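You operate a simulated robot arm through the tools that you are given. There is no shell and no other tool. Be economical: measure what you need, move in short steps, check, and stop when the job is done.

You are at the controls of a simulated two-armed robot. One attempt, no reset.

## Task
Undo the four coloured wing nuts and lift off the black valve cover.
Fine: each nut a quarter turn, until its toe clears the cover; lay the cover on the green mat.

It is judged by the outcome, as a careful person would: the job done as asked, and still so three seconds after it is handed in. It fails if anything else is knocked over, pushed out of place, dropped, spilled or broken. A push-on lid holds only when it is set on centred and level and pressed home; a screw cap is set on level and turned clockwise until tight.

## Robot
Two 7-joint arms with two-finger parallel grippers on one trunk, on a base that drives. Base frame: it is fixed to the floor where the robot stands at the start and does not move with it; the origin is under the middle of the robot, x ahead of it, y to its left, z up; the surface under the hand at the start is at about z = 0.8. Readings come in m, degrees, newtons and seconds.
The left shoulder is at the start at [0.036, 0.173, 1.348], the right one opposite. With the tool pointing down near the work surface each hand reaches from about 0.1 to 0.58 m from the robot's upright axis, wherever it stands, measured 20 degrees to its own side. Places, roughly: blue wing nut [0.5, -0.3, 1]; green wing nut [0.7, -0.2, 1]; red wing nut [0.5, -0.2, 1]; top of the green work mat [0.5, 0.3, 0.8]; yellow wing nut [0.7, -0.3, 1]. Payload 3.6 kg a hand.
Tool frame (each hand has its own): the origin (TCP) lies between the finger pads and is the grasp point; the fingertips stand 0.03 m ahead of it; z points along the fingers, y is the line along which they close. Largest opening 0.11 m; finger width 0.02, thickness 0.01; the body of the gripper, 0.048 by 0.112 m, starts 0.055 m behind the TCP.
Orientation is that of the tool frame in the base frame, as [roll, pitch, yaw] about the fixed x, y, z axes, in that order (R = Rz(yaw) Ry(pitch) Rx(roll)). With the fingers straight down and closing along the base's y, the tool's x points along the base's -x, its y along +y and its z along -z.

## Interface
- The arms move only by the tool move_arm. It takes "left_increments", "right_increments" or both (then of equal length, played together; a hand with none holds still); each is one flat list of numbers, 7 for each row, row after row: the shift along the tool's x, y, z in units of 30 mm (1.0 is 30 mm), then the turn, a rotation vector about the tool's x, y, z in units of 5 degrees (1.0 is 5 degrees), then the finger opening in mm, from 0 to 110. In form: [tx, ty, tz, ax, ay, az, jaw, tx, ty, tz, ax, ay, az, jaw, ...]. A call has 1 to 10 rows; each row shifts and turns the commanded pose from where the row before left it, along the tool's axes as they then stand. A call with a number of a shift or a turn outside -1 to 1 is refused whole. Each row takes 0.2 s and may step no farther than 0.05 m and 8.6 degrees from the row before; otherwise, or with a gripper value out of range, the whole call is refused. A pose out of reach is approached as far as the arm can. The call stops where the force on the tool passes 40 N (or 10 N more than at its start, if that is more) or the arm is blocked; 0.2 s more then pass. The fingers move at their own pace (about 0.153 m/s each) and stop on an object; they squeeze with about 32 N. The grip force told is the motor's: it shows also when the fingers shut on nothing. Time passes only in rows, and 0.2 s behind the last, so rows that do not move let the fingers close. The reply holds the time, the measured pose of the TCP, the force on the tool along the base axes, the opening and the grip force, in the units named above and with some noise, with the torque about the TCP (base axes, N m) and any sound that the robot's microphone picked up, and new pictures: "show" is both (left out), scene, wrist or none (wrist: the cameras of the hands that moved).
- Cameras (640 x 400 px; columns grow to the right, rows downward): "scene" is now at [0.1186, -0.0115, 1.5231]; the picture's right is [-0.11, -0.99, -0.00], its down [-0.56, 0.06, -0.82] and it looks along [0.82, -0.09, -0.57] (base axes); focal length 214 px, centre (320, 200). "left" rides on the left gripper at [0.072, -0.017, -0.103] in its tool frame; the picture's right is [0.23, 0.97, 0.00], its down [-0.76, 0.18, -0.62] and it looks along [-0.61, 0.14, 0.78] (tool axes); focal length 222 px, centre (320, 200). "right" rides on the right gripper at [0.072, 0.017, -0.103] in its tool frame; the picture's right is [-0.23, 0.97, 0.00], its down [-0.76, -0.18, -0.62] and it looks along [-0.61, -0.14, 0.78] (tool axes); focal length 222 px, centre (320, 200). There is no depth. A picture from a camera that has moved, and an enlarged one, comes with that camera's place and axes in the base frame and with its lens.
- lift_body(by): slides the trunk up (or, below 0, down) by that many m; the arms and the scene camera ride with it, the base frame stays. It gives what a move gives, with no picture.
- steer(legs): drives the robot by 1 to 6 legs, each [ahead, left, turn to the left] in m, m and degrees, along the robot's own axes; the way and the turn of a leg run together, so that a leg with both is an arc; at most 1.5 m and 180 degrees a leg. The arms and the cameras ride along, it lands a little off, and it stops where it bumps. It gives what a move gives, and a new picture of the scene camera.
- head_to(pan, tilt): turns the head with the scene camera to pan (to the left, within 86 degrees either way) and tilt (down, from -29 to 69), counted from straight ahead of the robot. It gives what a move gives, and a new picture of the scene camera.
- zoom(camera, box): a new picture of the part [left, top, right, bottom] of that camera's present view, enlarged. No time passes.
- sign_off(): hands the job in; it is judged then, once.

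Work in short steps. Places have to be worked out from the pictures, the camera data and where the tool is seen: move nearer, look again, correct. Check each grasp and each placing, and mend what went wrong. You have 120 turns and 260 pictures in all, those below and enlarged ones among them. Open the grippers and draw the arms clear of the work before you hand the job in, unless the task says otherwise; then end with one line.

The tools are called after "Emit:" as name(argument=value, ...) on one line, values as JSON. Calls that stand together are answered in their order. move_arm: Moves the arms, as the interface text tells. Its arguments: {"type":"object","properties":{"left_increments":{"type":"array","items":{"type":"number"}},"right_increments":{"type":"array","items":{"type":"number"}},"show":{"type":"string","enum":["both","scene","wrist","none"]}},"required":[]} The other tools are called the same way: lift_body (by) slides the trunk up or down; steer (legs) drives the base; head_to (pan, tilt) turns the head that bears the scene camera; zoom (camera, box) takes an enlarged picture of a part of a camera's view; sign_off () hands the job in.

At the start:

```text
clock: 0.0
left_tool_pos: [0.4745, 0.0113, 1.365]
left_tcp_rot: [-179.9, -0.1, 179.9]
left_ft_force: [-0.6, -0.7, -0.2]
left_wrist_torque: [0.02, 0.03, -0.02]
left_gripper_width: 0.1101
left_gripper_force: 0.1
right_tool_pos: [0.4175, -0.3876, 1.3724]
right_tcp_rot: [-180.0, 0.1, -179.9]
right_ft_force: [-0.5, 0.7, -0.3]
right_wrist_torque: [0.05, 0.0, 0.03]
right_gripper_width: 0.11
right_gripper_force: 0.1
trunk travel left (down, up): [-0.462, 0.301]
robot x, y, heading: [-0.003, 0.0013, -0.1]
head pan, tilt: [-6.5, 34.5]
```

scene: 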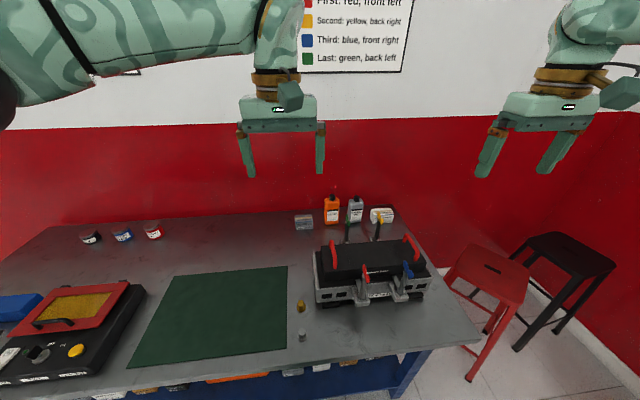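
right: 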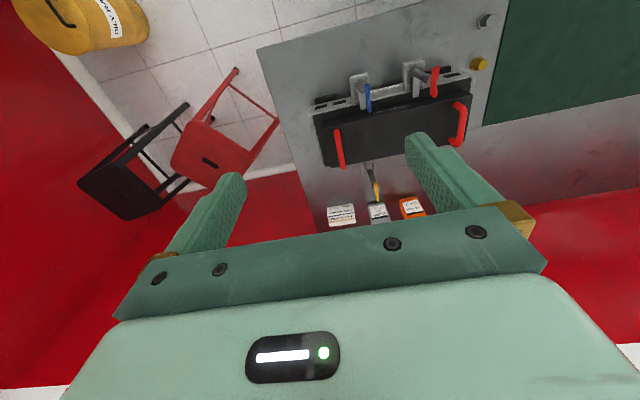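
left: 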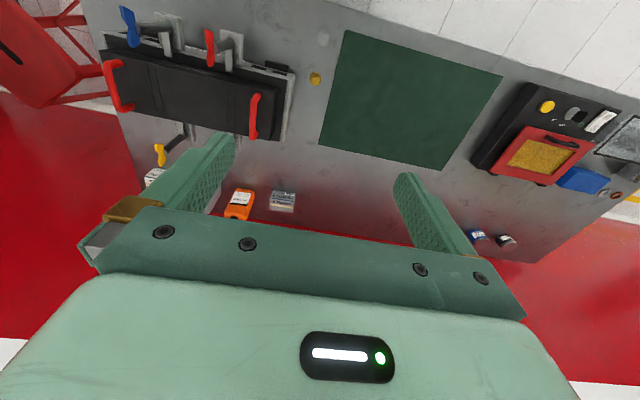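

The wall sign seems to give an order for the nuts; I look up at it and enlarge the valve cover.

Emit:
zoom(camera="scene", box=[290, 190, 450, 310])

Emit:
head_to(pan=-10, tilt=5)

Emit:
zoom(camera="right", box=[290, 40, 500, 240])

Emit:
zoom(camera="left", box=[90, 0, 330, 180])

```text
3.33 times, centred on (370, 250) of scene
camera zoom: at [0.1186, -0.0115, 1.5231], right [-0.11, -0.99, 0.0], down [-0.56, 0.06, -0.82], along [0.82, -0.09, -0.57], focal length 715 px, centre (153, 33)
```

zoom: 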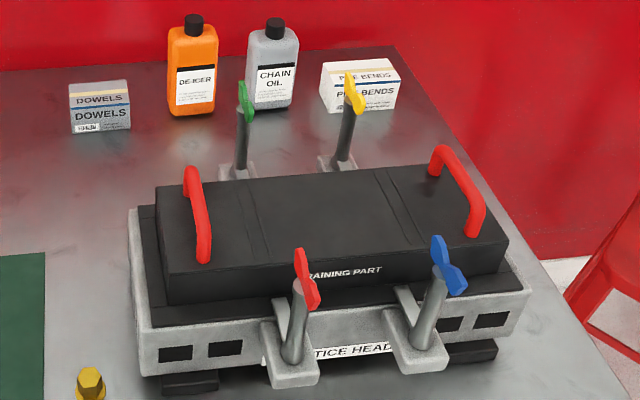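

```text
clock: 0.9
left_tool_pos: [0.4755, 0.0111, 1.3651]
left_tcp_rot: [-180.0, 0.0, 180.0]
left_ft_force: [0.4, 0.8, 0.0]
left_wrist_torque: [-0.03, 0.01, 0.01]
left_gripper_width: 0.1101
left_gripper_force: 0.0
right_tool_pos: [0.4185, -0.3869, 1.3721]
right_tcp_rot: [-180.0, -0.1, 179.9]
right_ft_force: [-0.3, -0.2, 0.9]
right_wrist_torque: [0.01, 0.03, 0.01]
right_gripper_width: 0.1103
right_gripper_force: 0.1
trunk travel left (down, up): [-0.462, 0.301]
robot x, y, heading: [0.0026, 0.0007, 0.2]
head pan, tilt: [-10.0, 5.0]
camera scene: at [0.1214, -0.0174, 1.5705], right [-0.17, -0.98, 0.0], down [-0.09, 0.02, -1.0], along [0.98, -0.17, -0.09], focal length 214 px, centre (320, 200)
```

scene: 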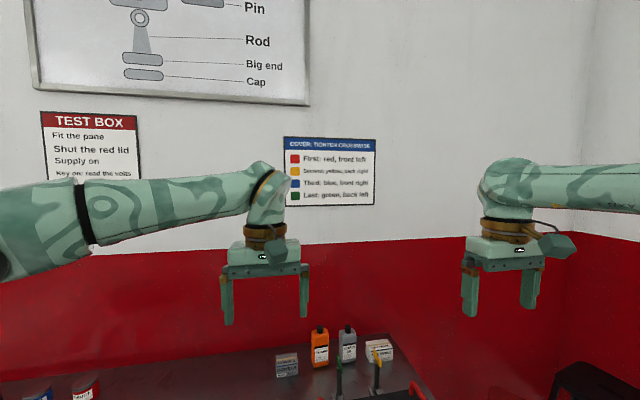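

```text
2.00 times, centred on (395, 140) of right
camera zoom: at [0.3441, -0.3699, 1.4765], right [0.23, 0.97, 0.0], down [0.76, -0.18, 0.62], along [0.61, -0.14, -0.78], focal length 444 px, centre (170, 320)
```

zoom: 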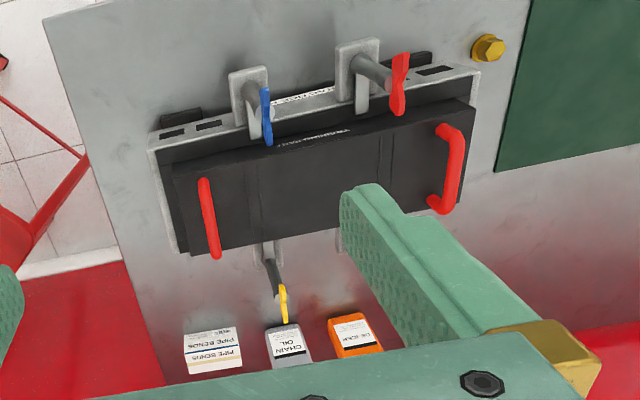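

```text
2.22 times, centred on (210, 90) of left
camera zoom: at [0.4031, -0.0054, 1.4689], right [-0.23, 0.97, 0.0], down [0.76, 0.18, 0.62], along [0.61, 0.14, -0.78], focal length 494 px, centre (564, 444)
```

zoom: 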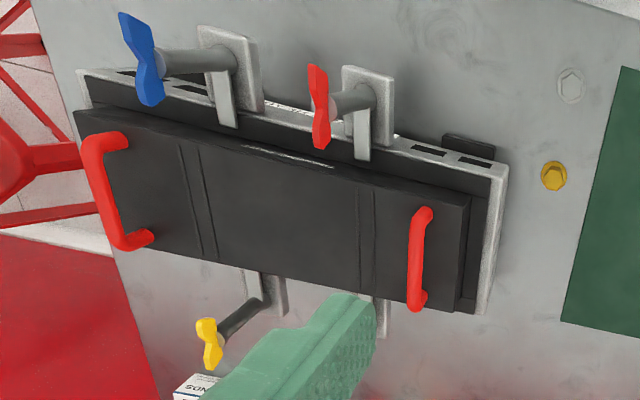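

I read the sign's heading closely.

Emit:
zoom(camera="scene", box=[275, 130, 385, 210])

Emit:
head_to(pan=10, tilt=0)

```text
5.00 times, centred on (330, 170) of scene
camera zoom: at [0.1214, -0.0174, 1.5705], right [-0.17, -0.98, 0.0], down [-0.09, 0.02, -1.0], along [0.98, -0.17, -0.09], focal length 1072 px, centre (270, 350)
```

zoom: 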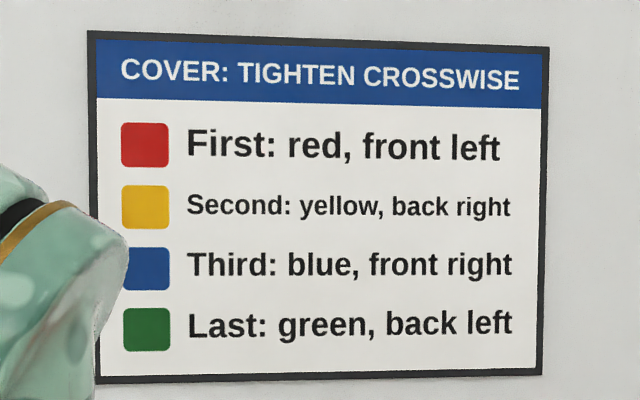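

```text
clock: 1.8
left_tool_pos: [0.475, 0.0113, 1.3671]
left_tcp_rot: [-180.0, 0.0, 180.0]
left_ft_force: [-0.4, -0.1, 0.0]
left_wrist_torque: [0.0, 0.0, -0.01]
left_gripper_width: 0.1099
left_gripper_force: 0.0
right_tool_pos: [0.4174, -0.387, 1.3719]
right_tcp_rot: [-179.9, 0.0, -180.0]
right_ft_force: [-1.2, 0.6, 0.2]
right_wrist_torque: [0.0, -0.01, -0.03]
right_gripper_width: 0.1101
right_gripper_force: 0.1
trunk travel left (down, up): [-0.462, 0.301]
robot x, y, heading: [0.0005, -0.0007, -0.2]
head pan, tilt: [10.0, 0.0]
camera scene: at [0.1196, 0.014, 1.5786], right [0.17, -0.98, 0.0], down [0.0, 0.0, -1.0], along [0.98, 0.17, 0.0], focal length 214 px, centre (320, 200)
```

scene: 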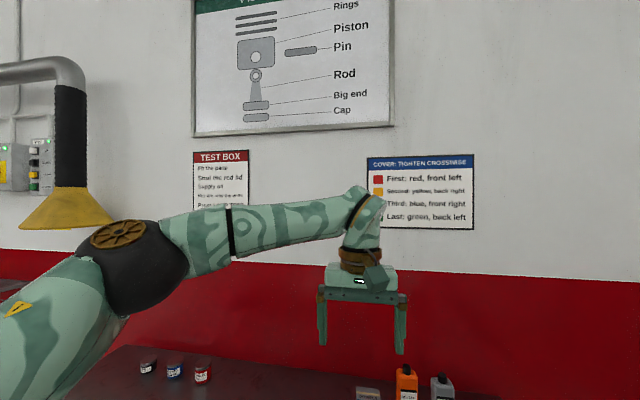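

The sign gives a tightening order, so I'll undo in reverse: green, blue, yellow, red. I look down to see how close the base can come to the bench.

Emit:
head_to(pan=0, tilt=69)

Emit:
head_to(pan=-25, tilt=50)

```text
clock: 3.2
left_tool_pos: [0.4752, 0.0122, 1.3659]
left_tcp_rot: [-179.9, 0.0, -179.9]
left_ft_force: [1.6, 0.6, -0.7]
left_wrist_torque: [0.0, 0.0, 0.0]
left_gripper_width: 0.1098
left_gripper_force: 0.1
right_tool_pos: [0.4174, -0.3873, 1.372]
right_tcp_rot: [180.0, 0.0, -180.0]
right_ft_force: [-0.2, 1.0, 0.5]
right_wrist_torque: [-0.01, -0.01, 0.01]
right_gripper_width: 0.11
right_gripper_force: 0.2
trunk travel left (down, up): [-0.462, 0.301]
robot x, y, heading: [0.0008, -0.0022, -0.0]
head pan, tilt: [0.0, 68.8]
camera scene: at [0.0869, -0.0014, 1.4788], right [0.0, -1.0, 0.0], down [-0.93, 0.0, -0.36], along [0.36, 0.0, -0.93], focal length 214 px, centre (320, 200)
```

scene: 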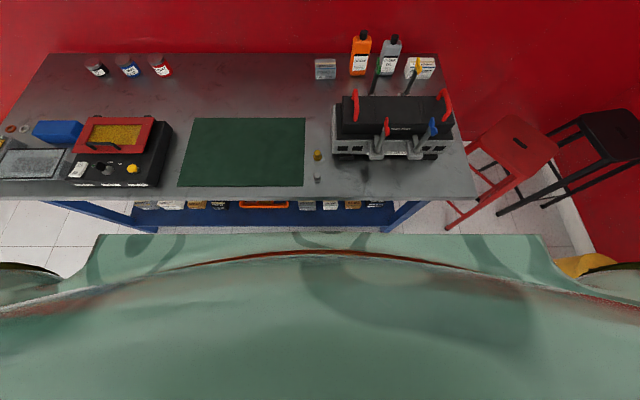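

```text
clock: 4.1
left_tool_pos: [0.4743, 0.0115, 1.3649]
left_tcp_rot: [179.9, 0.0, -179.9]
left_ft_force: [0.3, 0.0, 0.1]
left_wrist_torque: [0.03, -0.01, 0.0]
left_gripper_width: 0.11
left_gripper_force: 0.1
right_tool_pos: [0.4169, -0.3874, 1.3727]
right_tcp_rot: [-179.9, 0.0, 179.9]
right_ft_force: [-1.7, -0.3, -0.4]
right_wrist_torque: [-0.02, -0.02, 0.0]
right_gripper_width: 0.1101
right_gripper_force: 0.1
trunk travel left (down, up): [-0.462, 0.301]
robot x, y, heading: [-0.0002, -0.0, -0.1]
head pan, tilt: [-25.0, 50.0]
camera scene: at [0.1007, -0.0339, 1.5006], right [-0.42, -0.91, 0.0], down [-0.7, 0.32, -0.64], along [0.58, -0.27, -0.77], focal length 214 px, centre (320, 200)
```

scene: 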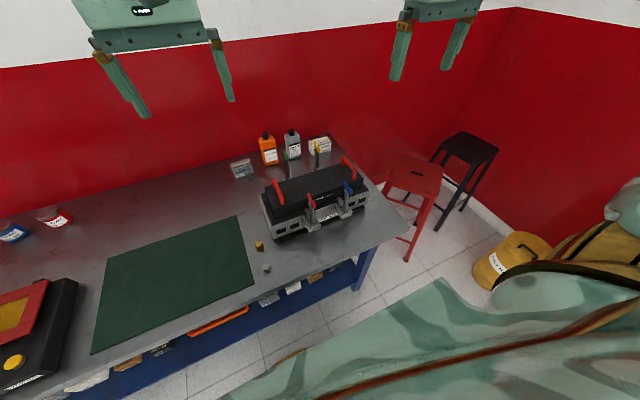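

The bench edge is at about x=0.35, so I can come only slightly nearer. I shift right and a bit ahead and turn left, which brings the right shoulder forward.

Emit:
steer(legs=[[0.04, -0.06, 0], [0, 0, 30]])

Emit:
head_to(pan=-48, tilt=42)

```text
clock: 6.5
left_tool_pos: [0.4465, 0.1875, 1.366]
left_tcp_rot: [180.0, 0.0, -150.1]
left_ft_force: [0.1, -0.3, 0.6]
left_wrist_torque: [-0.02, -0.02, -0.02]
left_gripper_width: 0.11
left_gripper_force: 0.1
right_tool_pos: [0.5953, -0.1864, 1.3721]
right_tcp_rot: [-180.0, 0.0, -150.1]
right_ft_force: [0.0, 0.5, -0.3]
right_wrist_torque: [-0.02, -0.01, -0.02]
right_gripper_width: 0.1101
right_gripper_force: 0.0
trunk travel left (down, up): [-0.462, 0.301]
robot x, y, heading: [0.0398, -0.0557, 29.9]
head pan, tilt: [-25.0, 50.0]
camera scene: at [0.1437, -0.0391, 1.5007], right [0.08, -1.0, 0.0], down [-0.76, -0.06, -0.64], along [0.64, 0.05, -0.77], focal length 214 px, centre (320, 200)
```

scene: 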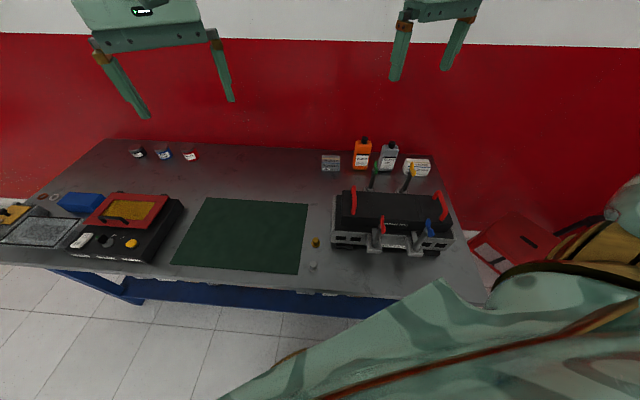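

```text
clock: 7.4
left_tool_pos: [0.4457, 0.1852, 1.3645]
left_tcp_rot: [-180.0, 0.0, -150.3]
left_ft_force: [0.5, 0.3, 0.2]
left_wrist_torque: [0.0, 0.04, 0.01]
left_gripper_width: 0.1102
left_gripper_force: 0.1
right_tool_pos: [0.5961, -0.1875, 1.3719]
right_tcp_rot: [-180.0, 0.0, -150.2]
right_ft_force: [-0.5, 0.4, -1.0]
right_wrist_torque: [0.0, 0.01, 0.0]
right_gripper_width: 0.1101
right_gripper_force: 0.0
trunk travel left (down, up): [-0.462, 0.301]
robot x, y, heading: [0.0395, -0.0611, 29.7]
head pan, tilt: [-48.0, 42.0]
camera scene: at [0.1467, -0.072, 1.5119], right [-0.31, -0.95, 0.0], down [-0.64, 0.21, -0.74], along [0.71, -0.23, -0.67], focal length 214 px, centre (320, 200)
```

scene: 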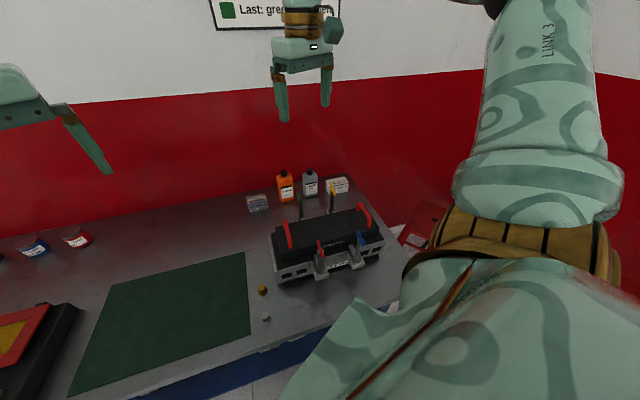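

Clear. I lower the trunk 0.1 m for reach and square the right hand to the base axes.

Emit:
lift_body(by=-0.1)

Emit:
move_arm(right_increments=[0, 0, 0, 0, 0, 1, 60, 0, 0, 0, 0, 0, 1, 60, 0, 0, 0, 0, 0, 1, 60, 0, 0, 0, 0, 0, 1, 60, 0, 0, 0, 0, 0, 1, 60, 0, 0, 0, 0, 0, 1, 60], show="both")

```text
clock: 8.8
left_tool_pos: [0.446, 0.1867, 1.2664]
left_tcp_rot: [-180.0, 0.0, -150.3]
left_ft_force: [-0.3, 0.2, 0.4]
left_wrist_torque: [0.0, 0.0, 0.03]
left_gripper_width: 0.1101
left_gripper_force: 0.0
right_tool_pos: [0.5943, -0.188, 1.2724]
right_tcp_rot: [-179.9, 0.0, -150.2]
right_ft_force: [-0.5, -0.4, 0.6]
right_wrist_torque: [-0.01, -0.03, -0.06]
right_gripper_width: 0.1101
right_gripper_force: 0.1
trunk travel left (down, up): [-0.362, 0.401]
robot x, y, heading: [0.0417, -0.0572, 29.5]
head pan, tilt: [-48.0, 42.0]
```

```text
clock: 10.2
left_tool_pos: [0.4463, 0.1883, 1.2666]
left_tcp_rot: [179.9, 0.0, -150.2]
left_ft_force: [-0.3, -0.4, 0.5]
left_wrist_torque: [0.02, 0.0, 0.0]
left_gripper_width: 0.1101
left_gripper_force: 0.1
right_tool_pos: [0.5954, -0.1884, 1.2718]
right_tcp_rot: [180.0, 0.0, 179.8]
right_ft_force: [0.5, -0.3, -0.6]
right_wrist_torque: [0.01, 0.01, 0.02]
right_gripper_width: 0.0602
right_gripper_force: 0.0
trunk travel left (down, up): [-0.362, 0.401]
robot x, y, heading: [0.0385, -0.0589, 29.7]
head pan, tilt: [-48.0, 42.0]
camera scene: at [0.1692, -0.059, 1.411], right [-0.31, -0.95, 0.0], down [-0.64, 0.21, -0.74], along [0.71, -0.23, -0.67], focal length 214 px, centre (320, 200)
camera right: at [0.5215, -0.1699, 1.3762], right [0.23, 0.97, 0.0], down [0.76, -0.18, 0.62], along [0.61, -0.14, -0.78], focal length 222 px, centre (320, 200)
```

scene: 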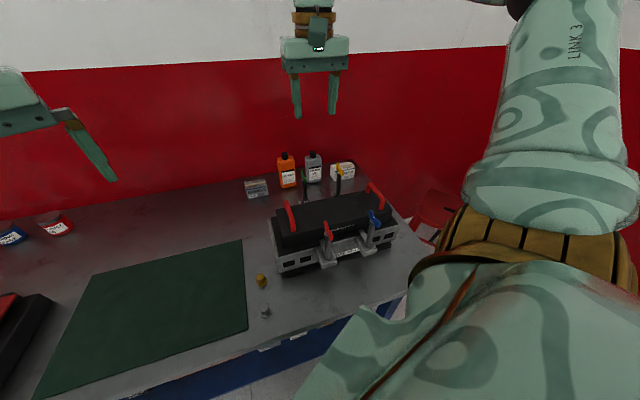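
right: 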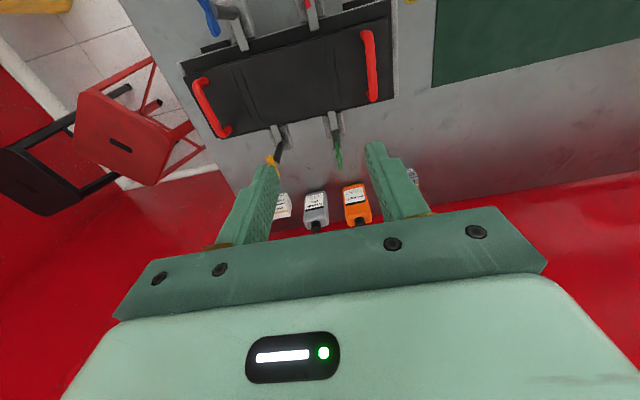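

I enlarge the wrist and scene views to triangulate the nuts.

Emit:
zoom(camera="right", box=[240, 100, 400, 200])

Emit:
zoom(camera="scene", box=[260, 150, 420, 270])

```text
4.00 times, centred on (320, 150) of right
camera zoom: at [0.5215, -0.1699, 1.3762], right [0.23, 0.97, 0.0], down [0.76, -0.18, 0.62], along [0.61, -0.14, -0.78], focal length 888 px, centre (320, 400)
```

zoom: 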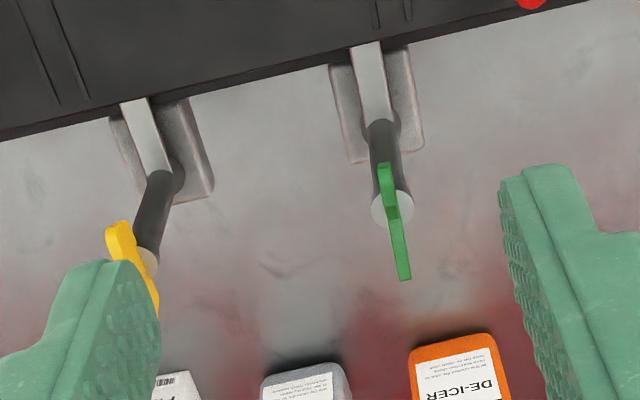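

```text
3.33 times, centred on (340, 210) of scene
camera zoom: at [0.1692, -0.059, 1.411], right [-0.31, -0.95, 0.0], down [-0.64, 0.21, -0.74], along [0.71, -0.23, -0.67], focal length 715 px, centre (253, 167)
```

zoom: 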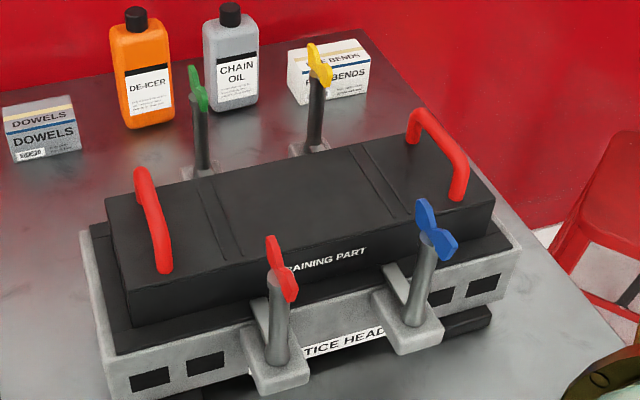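

Green hub at about (0.712, -0.181, 1.002), wings along x. I move the right hand above it, at z≈1.10.

Emit:
move_arm(right_increments=[-0.65, 0.04, 0.95, 0, 0, 0, 60, -0.65, 0.04, 0.95, 0, 0, 0, 60, -0.65, 0.04, 0.95, 0, 0, 0, 60, -0.65, 0.04, 0.95, 0, 0, 0, 60, -0.65, 0.04, 0.95, 0, 0, 0, 60, -0.65, 0.04, 0.95, 0, 0, 0, 60, 0, 0, 0, 0, 0, 0, 60], show="both")

```text
clock: 11.8
left_tool_pos: [0.4452, 0.1878, 1.2668]
left_tcp_rot: [-179.9, 0.0, -150.2]
left_ft_force: [-0.4, -0.1, 0.3]
left_wrist_torque: [0.0, 0.01, -0.01]
left_gripper_width: 0.1101
left_gripper_force: 0.1
right_tool_pos: [0.7125, -0.1808, 1.0999]
right_tcp_rot: [180.0, 0.1, 179.9]
right_ft_force: [-0.1, -0.7, -0.5]
right_wrist_torque: [0.01, -0.05, -0.02]
right_gripper_width: 0.0601
right_gripper_force: 0.1
trunk travel left (down, up): [-0.362, 0.401]
robot x, y, heading: [0.0375, -0.0616, 29.7]
head pan, tilt: [-48.0, 42.0]
camera scene: at [0.1684, -0.0592, 1.4112], right [-0.31, -0.95, 0.0], down [-0.64, 0.21, -0.74], along [0.71, -0.23, -0.67], focal length 214 px, centre (320, 200)
camera right: at [0.6388, -0.1633, 1.2057], right [0.23, 0.97, 0.0], down [0.76, -0.18, 0.62], along [0.61, -0.14, -0.78], focal length 222 px, centre (320, 200)
```

scene: 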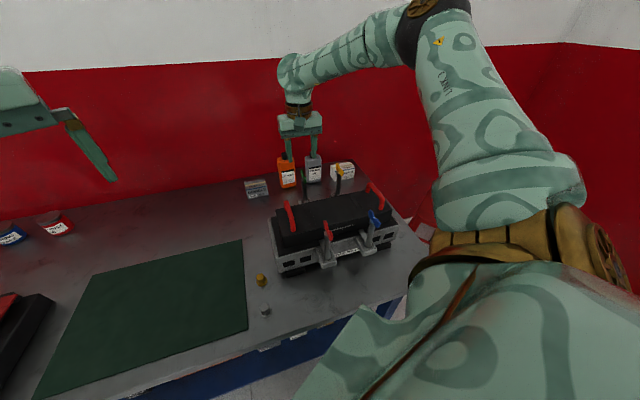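
right: 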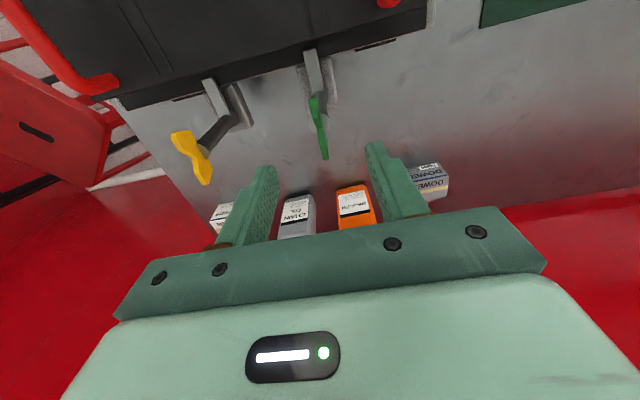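

Matches prediction. Enlarge to verify nut shape and hub height.

Emit:
zoom(camera="right", box=[260, 60, 380, 180])

Emit:
zoom(camera="scene", box=[260, 130, 360, 210])

```text
3.33 times, centred on (320, 120) of right
camera zoom: at [0.6388, -0.1633, 1.2057], right [0.23, 0.97, 0.0], down [0.76, -0.18, 0.62], along [0.61, -0.14, -0.78], focal length 740 px, centre (320, 467)
```

zoom: 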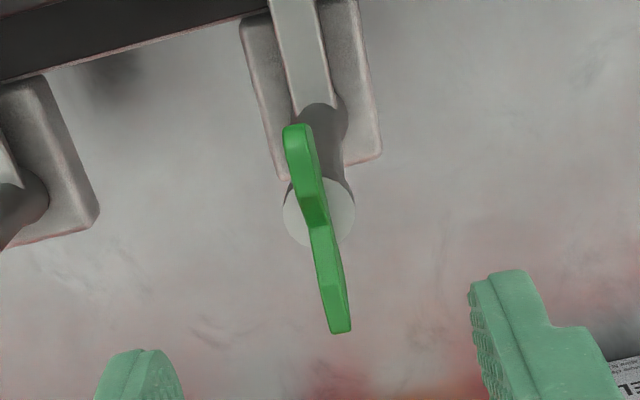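

```text
5.00 times, centred on (310, 170) of scene
camera zoom: at [0.1684, -0.0592, 1.4112], right [-0.31, -0.95, 0.0], down [-0.64, 0.21, -0.74], along [0.71, -0.23, -0.67], focal length 1072 px, centre (370, 350)
```

zoom: 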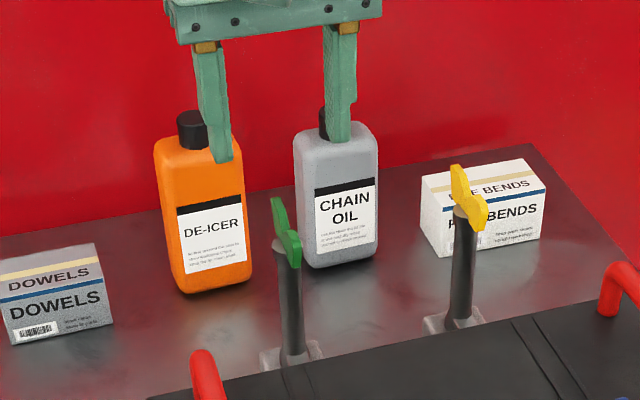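

Wing plate about 8 mm thick, standing on the stem top (z≈0.997). I descend to TCP z≈1.030 and close.

Emit:
move_arm(right_increments=[0, 0, 0.8, 0, 0, 0, 50, 0, 0, 0.8, 0, 0, 0, 40, 0, 0, 0.72, 0, 0, 0, 40, 0, 0, 0, 0, 0, 0, 0, 0, 0, 0, 0, 0, 0, 0, 0, 0, 0, 0, 0, 0, 0], show="both")

Emit:
zoom(camera="right", box=[260, 60, 380, 180])

Emit:
zoom(camera="scene", box=[260, 130, 360, 210])

```text
clock: 13.2
left_tool_pos: [0.4472, 0.187, 1.2667]
left_tcp_rot: [180.0, 0.0, -150.2]
left_ft_force: [-0.3, -0.7, -0.2]
left_wrist_torque: [-0.01, 0.0, 0.0]
left_gripper_width: 0.1101
left_gripper_force: 0.0
right_tool_pos: [0.7125, -0.1809, 1.0303]
right_tcp_rot: [-180.0, -0.1, 179.8]
right_ft_force: [-1.9, -0.7, -2.2]
right_wrist_torque: [0.04, -0.36, -0.02]
right_gripper_width: 0.0195
right_gripper_force: 44.8
trunk travel left (down, up): [-0.362, 0.401]
robot x, y, heading: [0.041, -0.0598, 29.8]
head pan, tilt: [-48.0, 42.0]
camera scene: at [0.1692, -0.0593, 1.411], right [-0.31, -0.95, 0.0], down [-0.64, 0.21, -0.74], along [0.71, -0.23, -0.67], focal length 214 px, centre (320, 200)
camera right: at [0.639, -0.1631, 1.1353], right [0.23, 0.97, 0.0], down [0.76, -0.18, 0.62], along [0.61, -0.14, -0.78], focal length 222 px, centre (320, 200)
```

scene: 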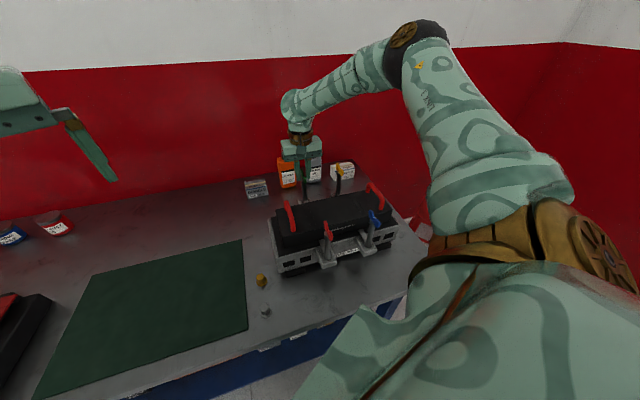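
right: 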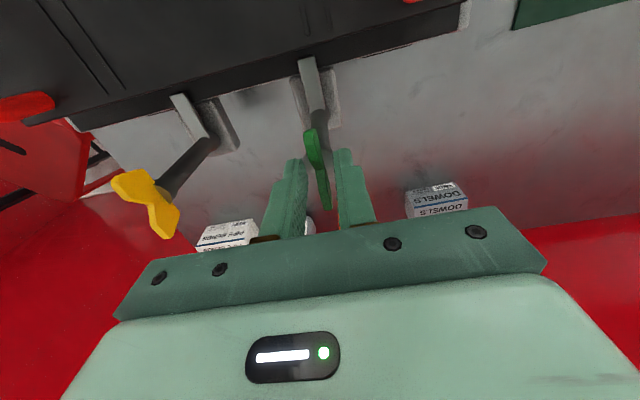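

```text
3.33 times, centred on (320, 120) of right
camera zoom: at [0.639, -0.1631, 1.1353], right [0.23, 0.97, 0.0], down [0.76, -0.18, 0.62], along [0.61, -0.14, -0.78], focal length 740 px, centre (320, 467)
```

zoom: 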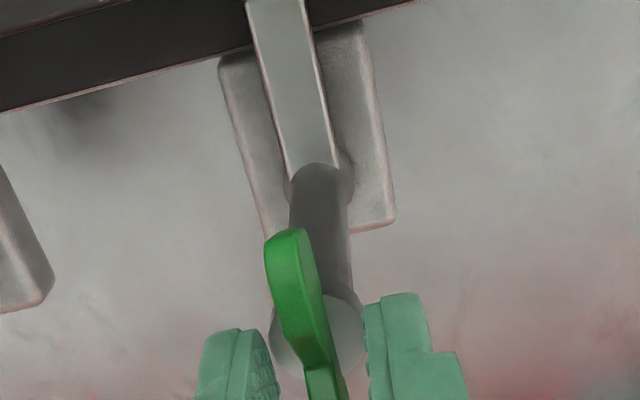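

```text
5.00 times, centred on (310, 170) of scene
camera zoom: at [0.1692, -0.0593, 1.411], right [-0.31, -0.95, 0.0], down [-0.64, 0.21, -0.74], along [0.71, -0.23, -0.67], focal length 1072 px, centre (370, 350)
```

zoom: 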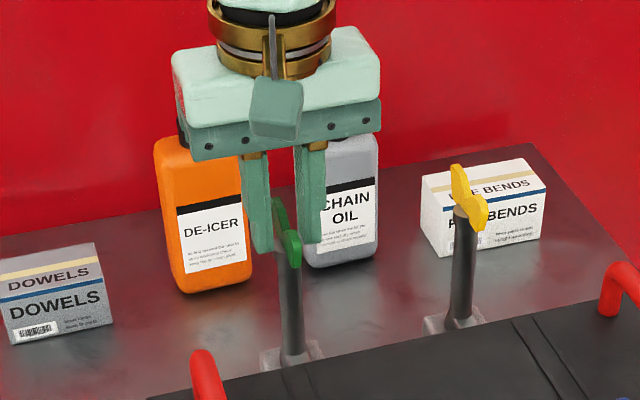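

The fingers closed on the 20 mm round stem rather than the wing. I reopen, rise 12 mm and close on the wing plate.

Emit:
move_arm(right_increments=[0, 0, 0, 0, 0, 0, 35, 0, 0, -0.4, 0, 0, 0, 35, 0, 0, 0, 0, 0, 0, 0, 0, 0, 0, 0, 0, 0, 0, 0, 0, 0, 0, 0, 0, 0], show="wrist")

Emit:
zoom(camera="right", box=[260, 80, 380, 200])

```text
clock: 14.3
left_tool_pos: [0.4473, 0.1867, 1.2645]
left_tcp_rot: [180.0, 0.0, -150.2]
left_ft_force: [0.0, -0.4, 0.2]
left_wrist_torque: [0.0, 0.0, -0.04]
left_gripper_width: 0.1097
left_gripper_force: 0.1
right_tool_pos: [0.7118, -0.1811, 1.0431]
right_tcp_rot: [-180.0, 0.0, 179.9]
right_ft_force: [-0.6, -1.2, 0.8]
right_wrist_torque: [-0.02, -0.89, 0.04]
right_gripper_width: 0.0057
right_gripper_force: 45.1
trunk travel left (down, up): [-0.362, 0.401]
robot x, y, heading: [0.0437, -0.0591, 29.6]
head pan, tilt: [-48.0, 42.0]
camera right: at [0.6387, -0.1631, 1.1475], right [0.23, 0.97, 0.0], down [0.76, -0.18, 0.62], along [0.61, -0.14, -0.78], focal length 222 px, centre (320, 200)
```

right: 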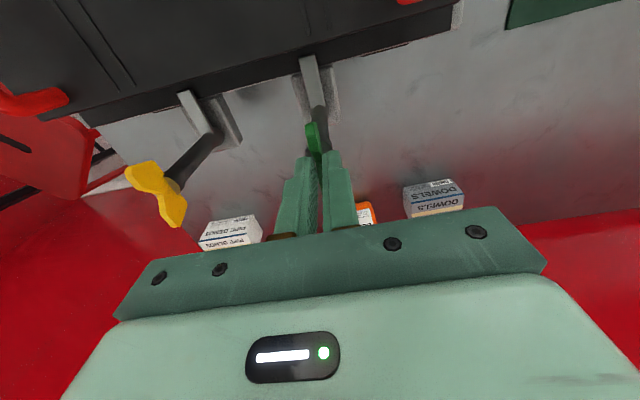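

```text
3.33 times, centred on (320, 140) of right
camera zoom: at [0.6387, -0.1631, 1.1475], right [0.23, 0.97, 0.0], down [0.76, -0.18, 0.62], along [0.61, -0.14, -0.78], focal length 740 px, centre (320, 400)
```

zoom: 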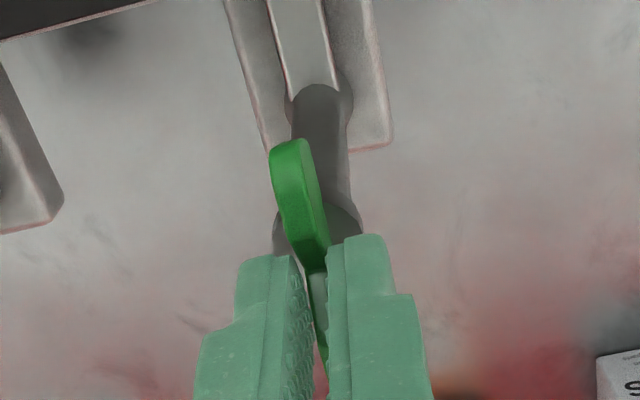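

Gripped on the wing plate (5.7 mm). I turn counter-clockwise from above (tool −z) 40° and check.

Emit:
move_arm(right_increments=[0, 0, 0, 0, 0, -1, 0, 0, 0, 0, 0, 0, -1, 0, 0, 0, 0, 0, 0, -1, 0, 0, 0, 0, 0, 0, -1, 0, 0, 0, 0, 0, 0, -1, 0, 0, 0, 0, 0, 0, -1, 0, 0, 0, 0, 0, 0, -1, 0, 0, 0, 0, 0, 0, -1, 0], show="wrist")

```text
clock: 16.1
left_tool_pos: [0.4469, 0.188, 1.2663]
left_tcp_rot: [179.9, -0.1, -150.2]
left_ft_force: [-1.0, 1.0, 0.5]
left_wrist_torque: [0.0, 0.0, 0.02]
left_gripper_width: 0.1101
left_gripper_force: 0.0
right_tool_pos: [0.7118, -0.1793, 1.0422]
right_tcp_rot: [179.9, 0.0, -140.0]
right_ft_force: [-1.9, 2.1, -5.0]
right_wrist_torque: [0.31, -0.23, -0.03]
right_gripper_width: 0.0057
right_gripper_force: 45.1
trunk travel left (down, up): [-0.362, 0.401]
robot x, y, heading: [0.0413, -0.0624, 29.5]
head pan, tilt: [-48.0, 42.0]
camera right: at [0.6446, -0.2128, 1.1476], right [-0.45, 0.89, 0.0], down [0.7, 0.35, 0.62], along [0.56, 0.28, -0.78], focal length 222 px, centre (320, 200)
```

right: 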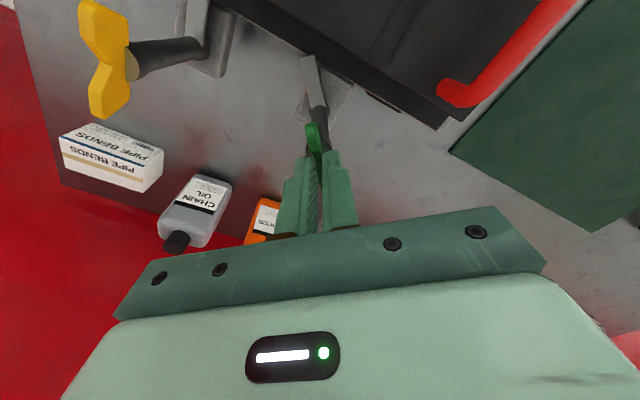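

Wing and toe turn together. Finish the quarter turn, 50° more.

Emit:
move_arm(right_increments=[0, 0, 0, 0, 0, -1, 0, 0, 0, 0, 0, 0, -1, 0, 0, 0, 0, 0, 0, -1, 0, 0, 0, 0, 0, 0, -1, 0, 0, 0, 0, 0, 0, -1, 0, 0, 0, 0, 0, 0, -1, 0, 0, 0, 0, 0, 0, -1, 0, 0, 0, 0, 0, 0, -1, 0, 0, 0, 0, 0, 0, -1, 0, 0, 0, 0, 0, 0, -1, 0], show="wrist")

```text
clock: 18.4
left_tool_pos: [0.4457, 0.1878, 1.266]
left_tcp_rot: [-179.9, 0.0, -150.2]
left_ft_force: [-0.1, 0.9, 0.3]
left_wrist_torque: [-0.01, -0.01, 0.03]
left_gripper_width: 0.11
left_gripper_force: 0.0
right_tool_pos: [0.7114, -0.1794, 1.0425]
right_tcp_rot: [179.9, 0.0, -90.0]
right_ft_force: [-19.7, 11.0, -18.3]
right_wrist_torque: [0.56, 0.42, 0.0]
right_gripper_width: 0.006
right_gripper_force: 45.5
trunk travel left (down, up): [-0.362, 0.401]
robot x, y, heading: [0.0413, -0.0604, 29.9]
head pan, tilt: [-48.0, 42.0]
camera right: at [0.6929, -0.2509, 1.1476], right [-0.97, 0.23, 0.0], down [0.18, 0.76, 0.62], along [0.14, 0.61, -0.78], focal length 222 px, centre (320, 200)
```

right: 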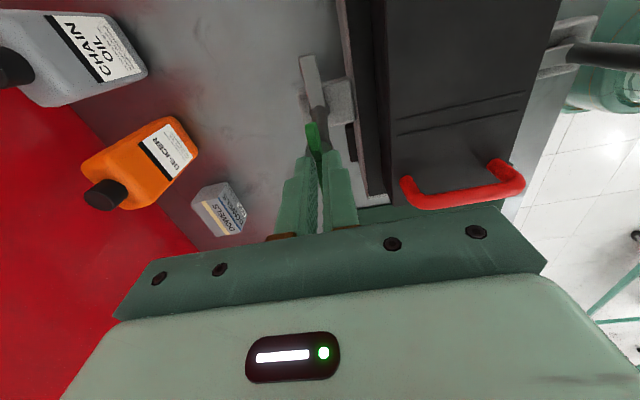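

Green toe is clear of the cover (parallel to its edge). I release, rise, and turn the hand back.

Emit:
move_arm(right_increments=[0, 0, 0, 0, 0, 0, 40, 0, 0, 0, 0, 0, 0, 40, 0, 0, -1, 0, 0, 0, 40, 0, 0, -1, 0, 0, 0, 40, 0, 0, -1, 0, 0, 1, 40, 0, 0, 0, 0, 0, 1, 40, 0, 0, 0, 0, 0, 1, 40, 0, 0, 0, 0, 0, 1, 40, 0, 0, 0, 0, 0, 1, 40, 0, 0, 0, 0, 0, 1, 40], show="scene")

Emit:
move_arm(right_increments=[0, 0, 0, 0, 0, 1, 40, 0, 0, 0, 0, 0, 1, 40, 0, 0, 0, 0, 0, 1, 40, 0, 0, 0, 0, 0, 1, 40, 0, 0, 0, 0, 0, 1, 40, 0, 0, 0, 0, 0, 1, 40, 0, 0, 0, 0, 0, 1, 40, 0, 0, 0, 0, 0, 1, 40, 0, 0, 0, 0, 0, 1, 40, 0, 0, 0, 0, 0, 1, 40], show="none")

```text
clock: 20.6
left_tool_pos: [0.4466, 0.1872, 1.2661]
left_tcp_rot: [180.0, 0.0, -150.2]
left_ft_force: [-0.2, -0.1, -0.4]
left_wrist_torque: [-0.03, 0.0, 0.02]
left_gripper_width: 0.11
left_gripper_force: 0.1
right_tool_pos: [0.7122, -0.181, 1.1333]
right_tcp_rot: [-179.9, 0.0, -120.2]
right_ft_force: [-0.3, 0.0, 0.8]
right_wrist_torque: [0.02, 0.03, -0.02]
right_gripper_width: 0.0402
right_gripper_force: 0.1
trunk travel left (down, up): [-0.362, 0.401]
robot x, y, heading: [0.0382, -0.0572, 29.9]
head pan, tilt: [-48.0, 42.0]
camera scene: at [0.1692, -0.0589, 1.411], right [-0.31, -0.95, 0.0], down [-0.64, 0.21, -0.74], along [0.71, -0.23, -0.67], focal length 214 px, centre (320, 200)
```

scene: 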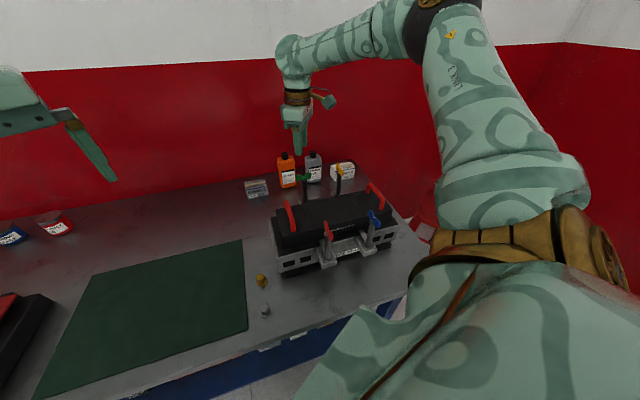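

```text
clock: 22.8
left_tool_pos: [0.4464, 0.1874, 1.2661]
left_tcp_rot: [-180.0, 0.0, -150.1]
left_ft_force: [0.6, 0.2, 0.5]
left_wrist_torque: [-0.01, -0.01, 0.04]
left_gripper_width: 0.11
left_gripper_force: 0.0
right_tool_pos: [0.7124, -0.1802, 1.1327]
right_tcp_rot: [-180.0, 0.0, -170.1]
right_ft_force: [0.2, 1.2, 0.2]
right_wrist_torque: [-0.03, -0.01, 0.01]
right_gripper_width: 0.04
right_gripper_force: 0.2
trunk travel left (down, up): [-0.362, 0.401]
robot x, y, heading: [0.0388, -0.0599, 29.7]
head pan, tilt: [-48.0, 42.0]
```

Green done. Move above blue, estimated at (0.482, -0.303).

Emit:
move_arm(right_increments=[0, 0, 0, 0, 0, 1, 40, 0, 0, 0, 0, 0, 1, 40, 0.958, -0.513, 0, 0, 0, 0, 40, 0.958, -0.513, 0, 0, 0, 0, 40, 0.958, -0.513, 0, 0, 0, 0, 40, 0.958, -0.513, 0, 0, 0, 0, 40, 0.958, -0.513, 0, 0, 0, 0, 40, 0.958, -0.513, 0, 0, 0, 0, 40, 0.958, -0.513, 0, 0, 0, 0, 40, 0.958, -0.513, 0, 0, 0, 0, 40], show="both")

Emit:
zoom(camera="right", box=[260, 60, 380, 180])

```text
clock: 24.9
left_tool_pos: [0.446, 0.1873, 1.2658]
left_tcp_rot: [-180.0, 0.0, -150.2]
left_ft_force: [-0.8, -0.1, 0.0]
left_wrist_torque: [0.01, 0.0, 0.0]
left_gripper_width: 0.1099
left_gripper_force: 0.0
right_tool_pos: [0.4815, -0.3036, 1.1342]
right_tcp_rot: [179.9, 0.2, 179.9]
right_ft_force: [0.6, 0.3, 0.3]
right_wrist_torque: [0.01, -0.01, -0.01]
right_gripper_width: 0.0399
right_gripper_force: 0.1
trunk travel left (down, up): [-0.362, 0.401]
robot x, y, heading: [0.0414, -0.0603, 29.8]
head pan, tilt: [-48.0, 42.0]
camera scene: at [0.1678, -0.0594, 1.4112], right [-0.31, -0.95, 0.0], down [-0.64, 0.21, -0.74], along [0.71, -0.23, -0.67], focal length 214 px, centre (320, 200)
camera right: at [0.4078, -0.2861, 1.2387], right [0.23, 0.97, 0.0], down [0.76, -0.18, 0.62], along [0.61, -0.14, -0.78], focal length 222 px, centre (320, 200)
```

scene: 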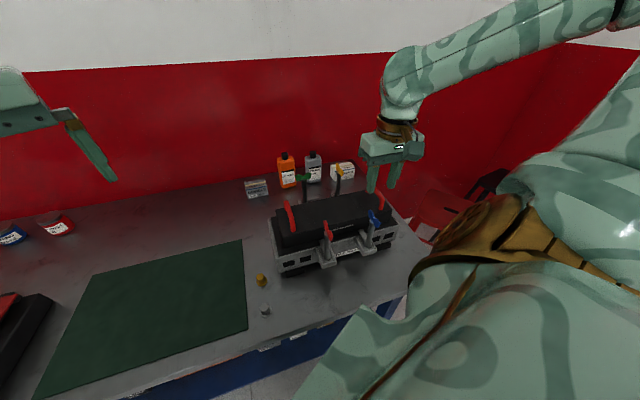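
right: 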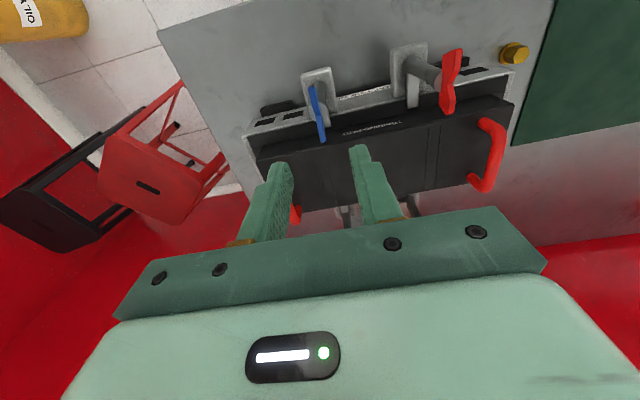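

```text
3.33 times, centred on (320, 120) of right
camera zoom: at [0.4078, -0.2861, 1.2387], right [0.23, 0.97, 0.0], down [0.76, -0.18, 0.62], along [0.61, -0.14, -0.78], focal length 740 px, centre (320, 467)
```

zoom: 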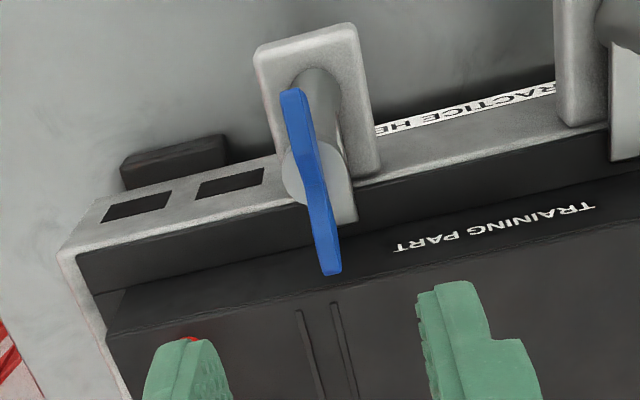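

Blue hub at (0.479, -0.304). Descend to z 1.043 and close.

Emit:
move_arm(right_increments=[0.08, 0, 0.76, 0, 0, 0, 40, 0, 0, 0.76, 0, 0, 0, 40, 0, 0, 0.76, 0, 0, 0, 40, 0, 0, 0.76, 0, 0, 0, 35, 0, 0, 0, 0, 0, 0, 0, 0, 0, 0, 0, 0, 0, 0, 0, 0, 0, 0, 0, 0, 0], show="wrist")

```text
clock: 26.6
left_tool_pos: [0.4455, 0.1844, 1.2659]
left_tcp_rot: [179.8, 0.0, -150.2]
left_ft_force: [0.5, -0.8, 0.3]
left_wrist_torque: [-0.02, 0.01, -0.04]
left_gripper_width: 0.11
left_gripper_force: 0.0
right_tool_pos: [0.48, -0.3052, 1.0415]
right_tcp_rot: [-179.9, 0.0, 180.0]
right_ft_force: [0.2, -10.1, -2.0]
right_wrist_torque: [-0.32, -0.56, 0.11]
right_gripper_width: 0.0058
right_gripper_force: 45.1
trunk travel left (down, up): [-0.362, 0.401]
robot x, y, heading: [0.0433, -0.0596, 29.5]
head pan, tilt: [-48.0, 42.0]
camera right: at [0.4067, -0.2871, 1.1464], right [0.23, 0.97, 0.0], down [0.76, -0.18, 0.62], along [0.61, -0.14, -0.78], focal length 222 px, centre (320, 200)
```

right: 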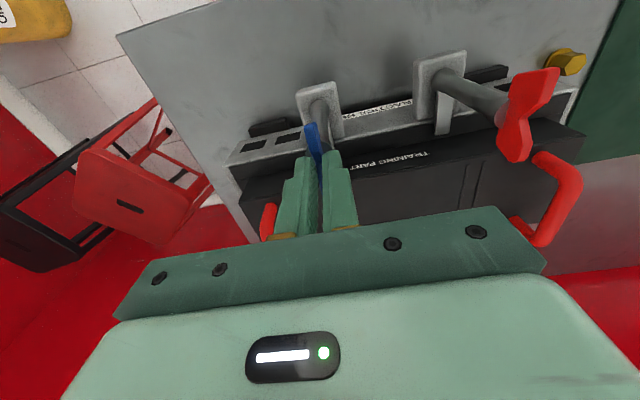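

Gripped (5.8 mm), about 1 mm off in y; I correct and turn counter-clockwise 45°.

Emit:
move_arm(right_increments=[0, -0.04, 0, 0, 0, -1, 0, 0, 0, 0, 0, 0, -1, 0, 0, 0, 0, 0, 0, -1, 0, 0, 0, 0, 0, 0, -1, 0, 0, 0, 0, 0, 0, -1, 0, 0, 0, 0, 0, 0, -1, 0, 0, 0, 0, 0, 0, -1, 0, 0, 0, 0, 0, 0, -1, 0, 0, 0, 0, 0, 0, -1, 0], show="wrist")

```text
clock: 28.6
left_tool_pos: [0.4471, 0.1891, 1.2654]
left_tcp_rot: [-180.0, 0.1, -150.2]
left_ft_force: [0.2, 0.1, -0.4]
left_wrist_torque: [0.04, -0.03, 0.04]
left_gripper_width: 0.1099
left_gripper_force: 0.2
right_tool_pos: [0.4803, -0.3046, 1.0416]
right_tcp_rot: [179.9, 0.0, -135.1]
right_ft_force: [-4.5, 4.3, -9.3]
right_wrist_torque: [-0.27, 0.51, -0.03]
right_gripper_width: 0.0057
right_gripper_force: 44.7
trunk travel left (down, up): [-0.362, 0.401]
robot x, y, heading: [0.0379, -0.0621, 29.8]
head pan, tilt: [-48.0, 42.0]
camera right: at [0.4156, -0.3424, 1.1465], right [-0.53, 0.85, 0.0], down [0.66, 0.41, 0.62], along [0.53, 0.33, -0.78], focal length 222 px, centre (320, 200)
```

right: 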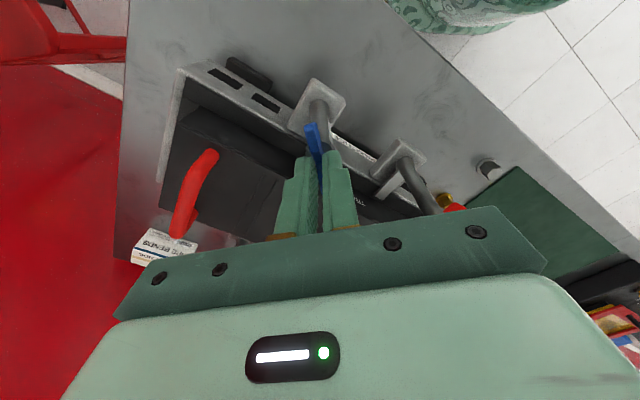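

Emit:
move_arm(right_increments=[0, 0, 0, 0, 0, -1, 0, 0, 0, 0, 0, 0, -1, 0, 0, 0, 0, 0, 0, -1, 0, 0, 0, 0, 0, 0, -1, 0, 0, 0, 0, 0, 0, -1, 0, 0, 0, 0, 0, 0, -1, 0, 0, 0, 0, 0, 0, -1, 0, 0, 0, 0, 0, 0, -1, 0, 0, 0, 0, 0, 0, -1, 0], show="both")

```text
clock: 30.6
left_tool_pos: [0.4453, 0.188, 1.2662]
left_tcp_rot: [-180.0, 0.0, -150.2]
left_ft_force: [0.5, -0.1, 0.9]
left_wrist_torque: [0.05, -0.01, 0.0]
left_gripper_width: 0.11
left_gripper_force: 0.0
right_tool_pos: [0.4792, -0.3036, 1.0414]
right_tcp_rot: [179.9, 0.0, -90.0]
right_ft_force: [-13.2, 13.1, -20.5]
right_wrist_torque: [0.16, 0.24, -0.02]
right_gripper_width: 0.0058
right_gripper_force: 45.1
trunk travel left (down, up): [-0.362, 0.401]
robot x, y, heading: [0.0392, -0.0582, 29.9]
head pan, tilt: [-48.0, 42.0]
camera scene: at [0.1685, -0.0578, 1.411], right [-0.31, -0.95, 0.0], down [-0.64, 0.21, -0.74], along [0.71, -0.23, -0.67], focal length 214 px, centre (320, 200)
camera right: at [0.4608, -0.375, 1.1465], right [-0.97, 0.23, 0.0], down [0.18, 0.76, 0.62], along [0.14, 0.61, -0.78], focal length 222 px, centre (320, 200)
```

scene: 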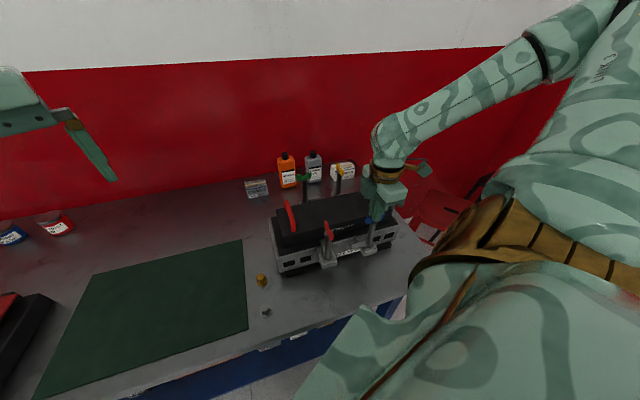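
right: 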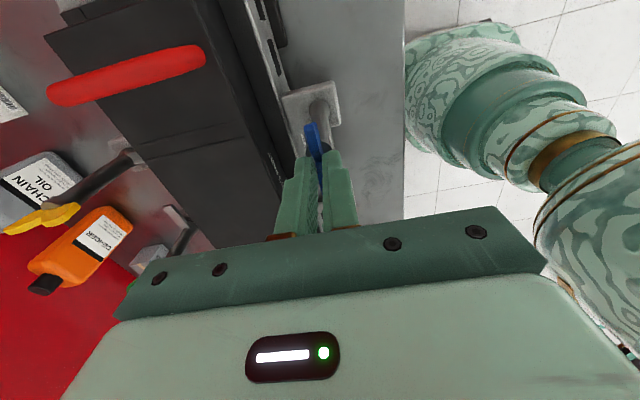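

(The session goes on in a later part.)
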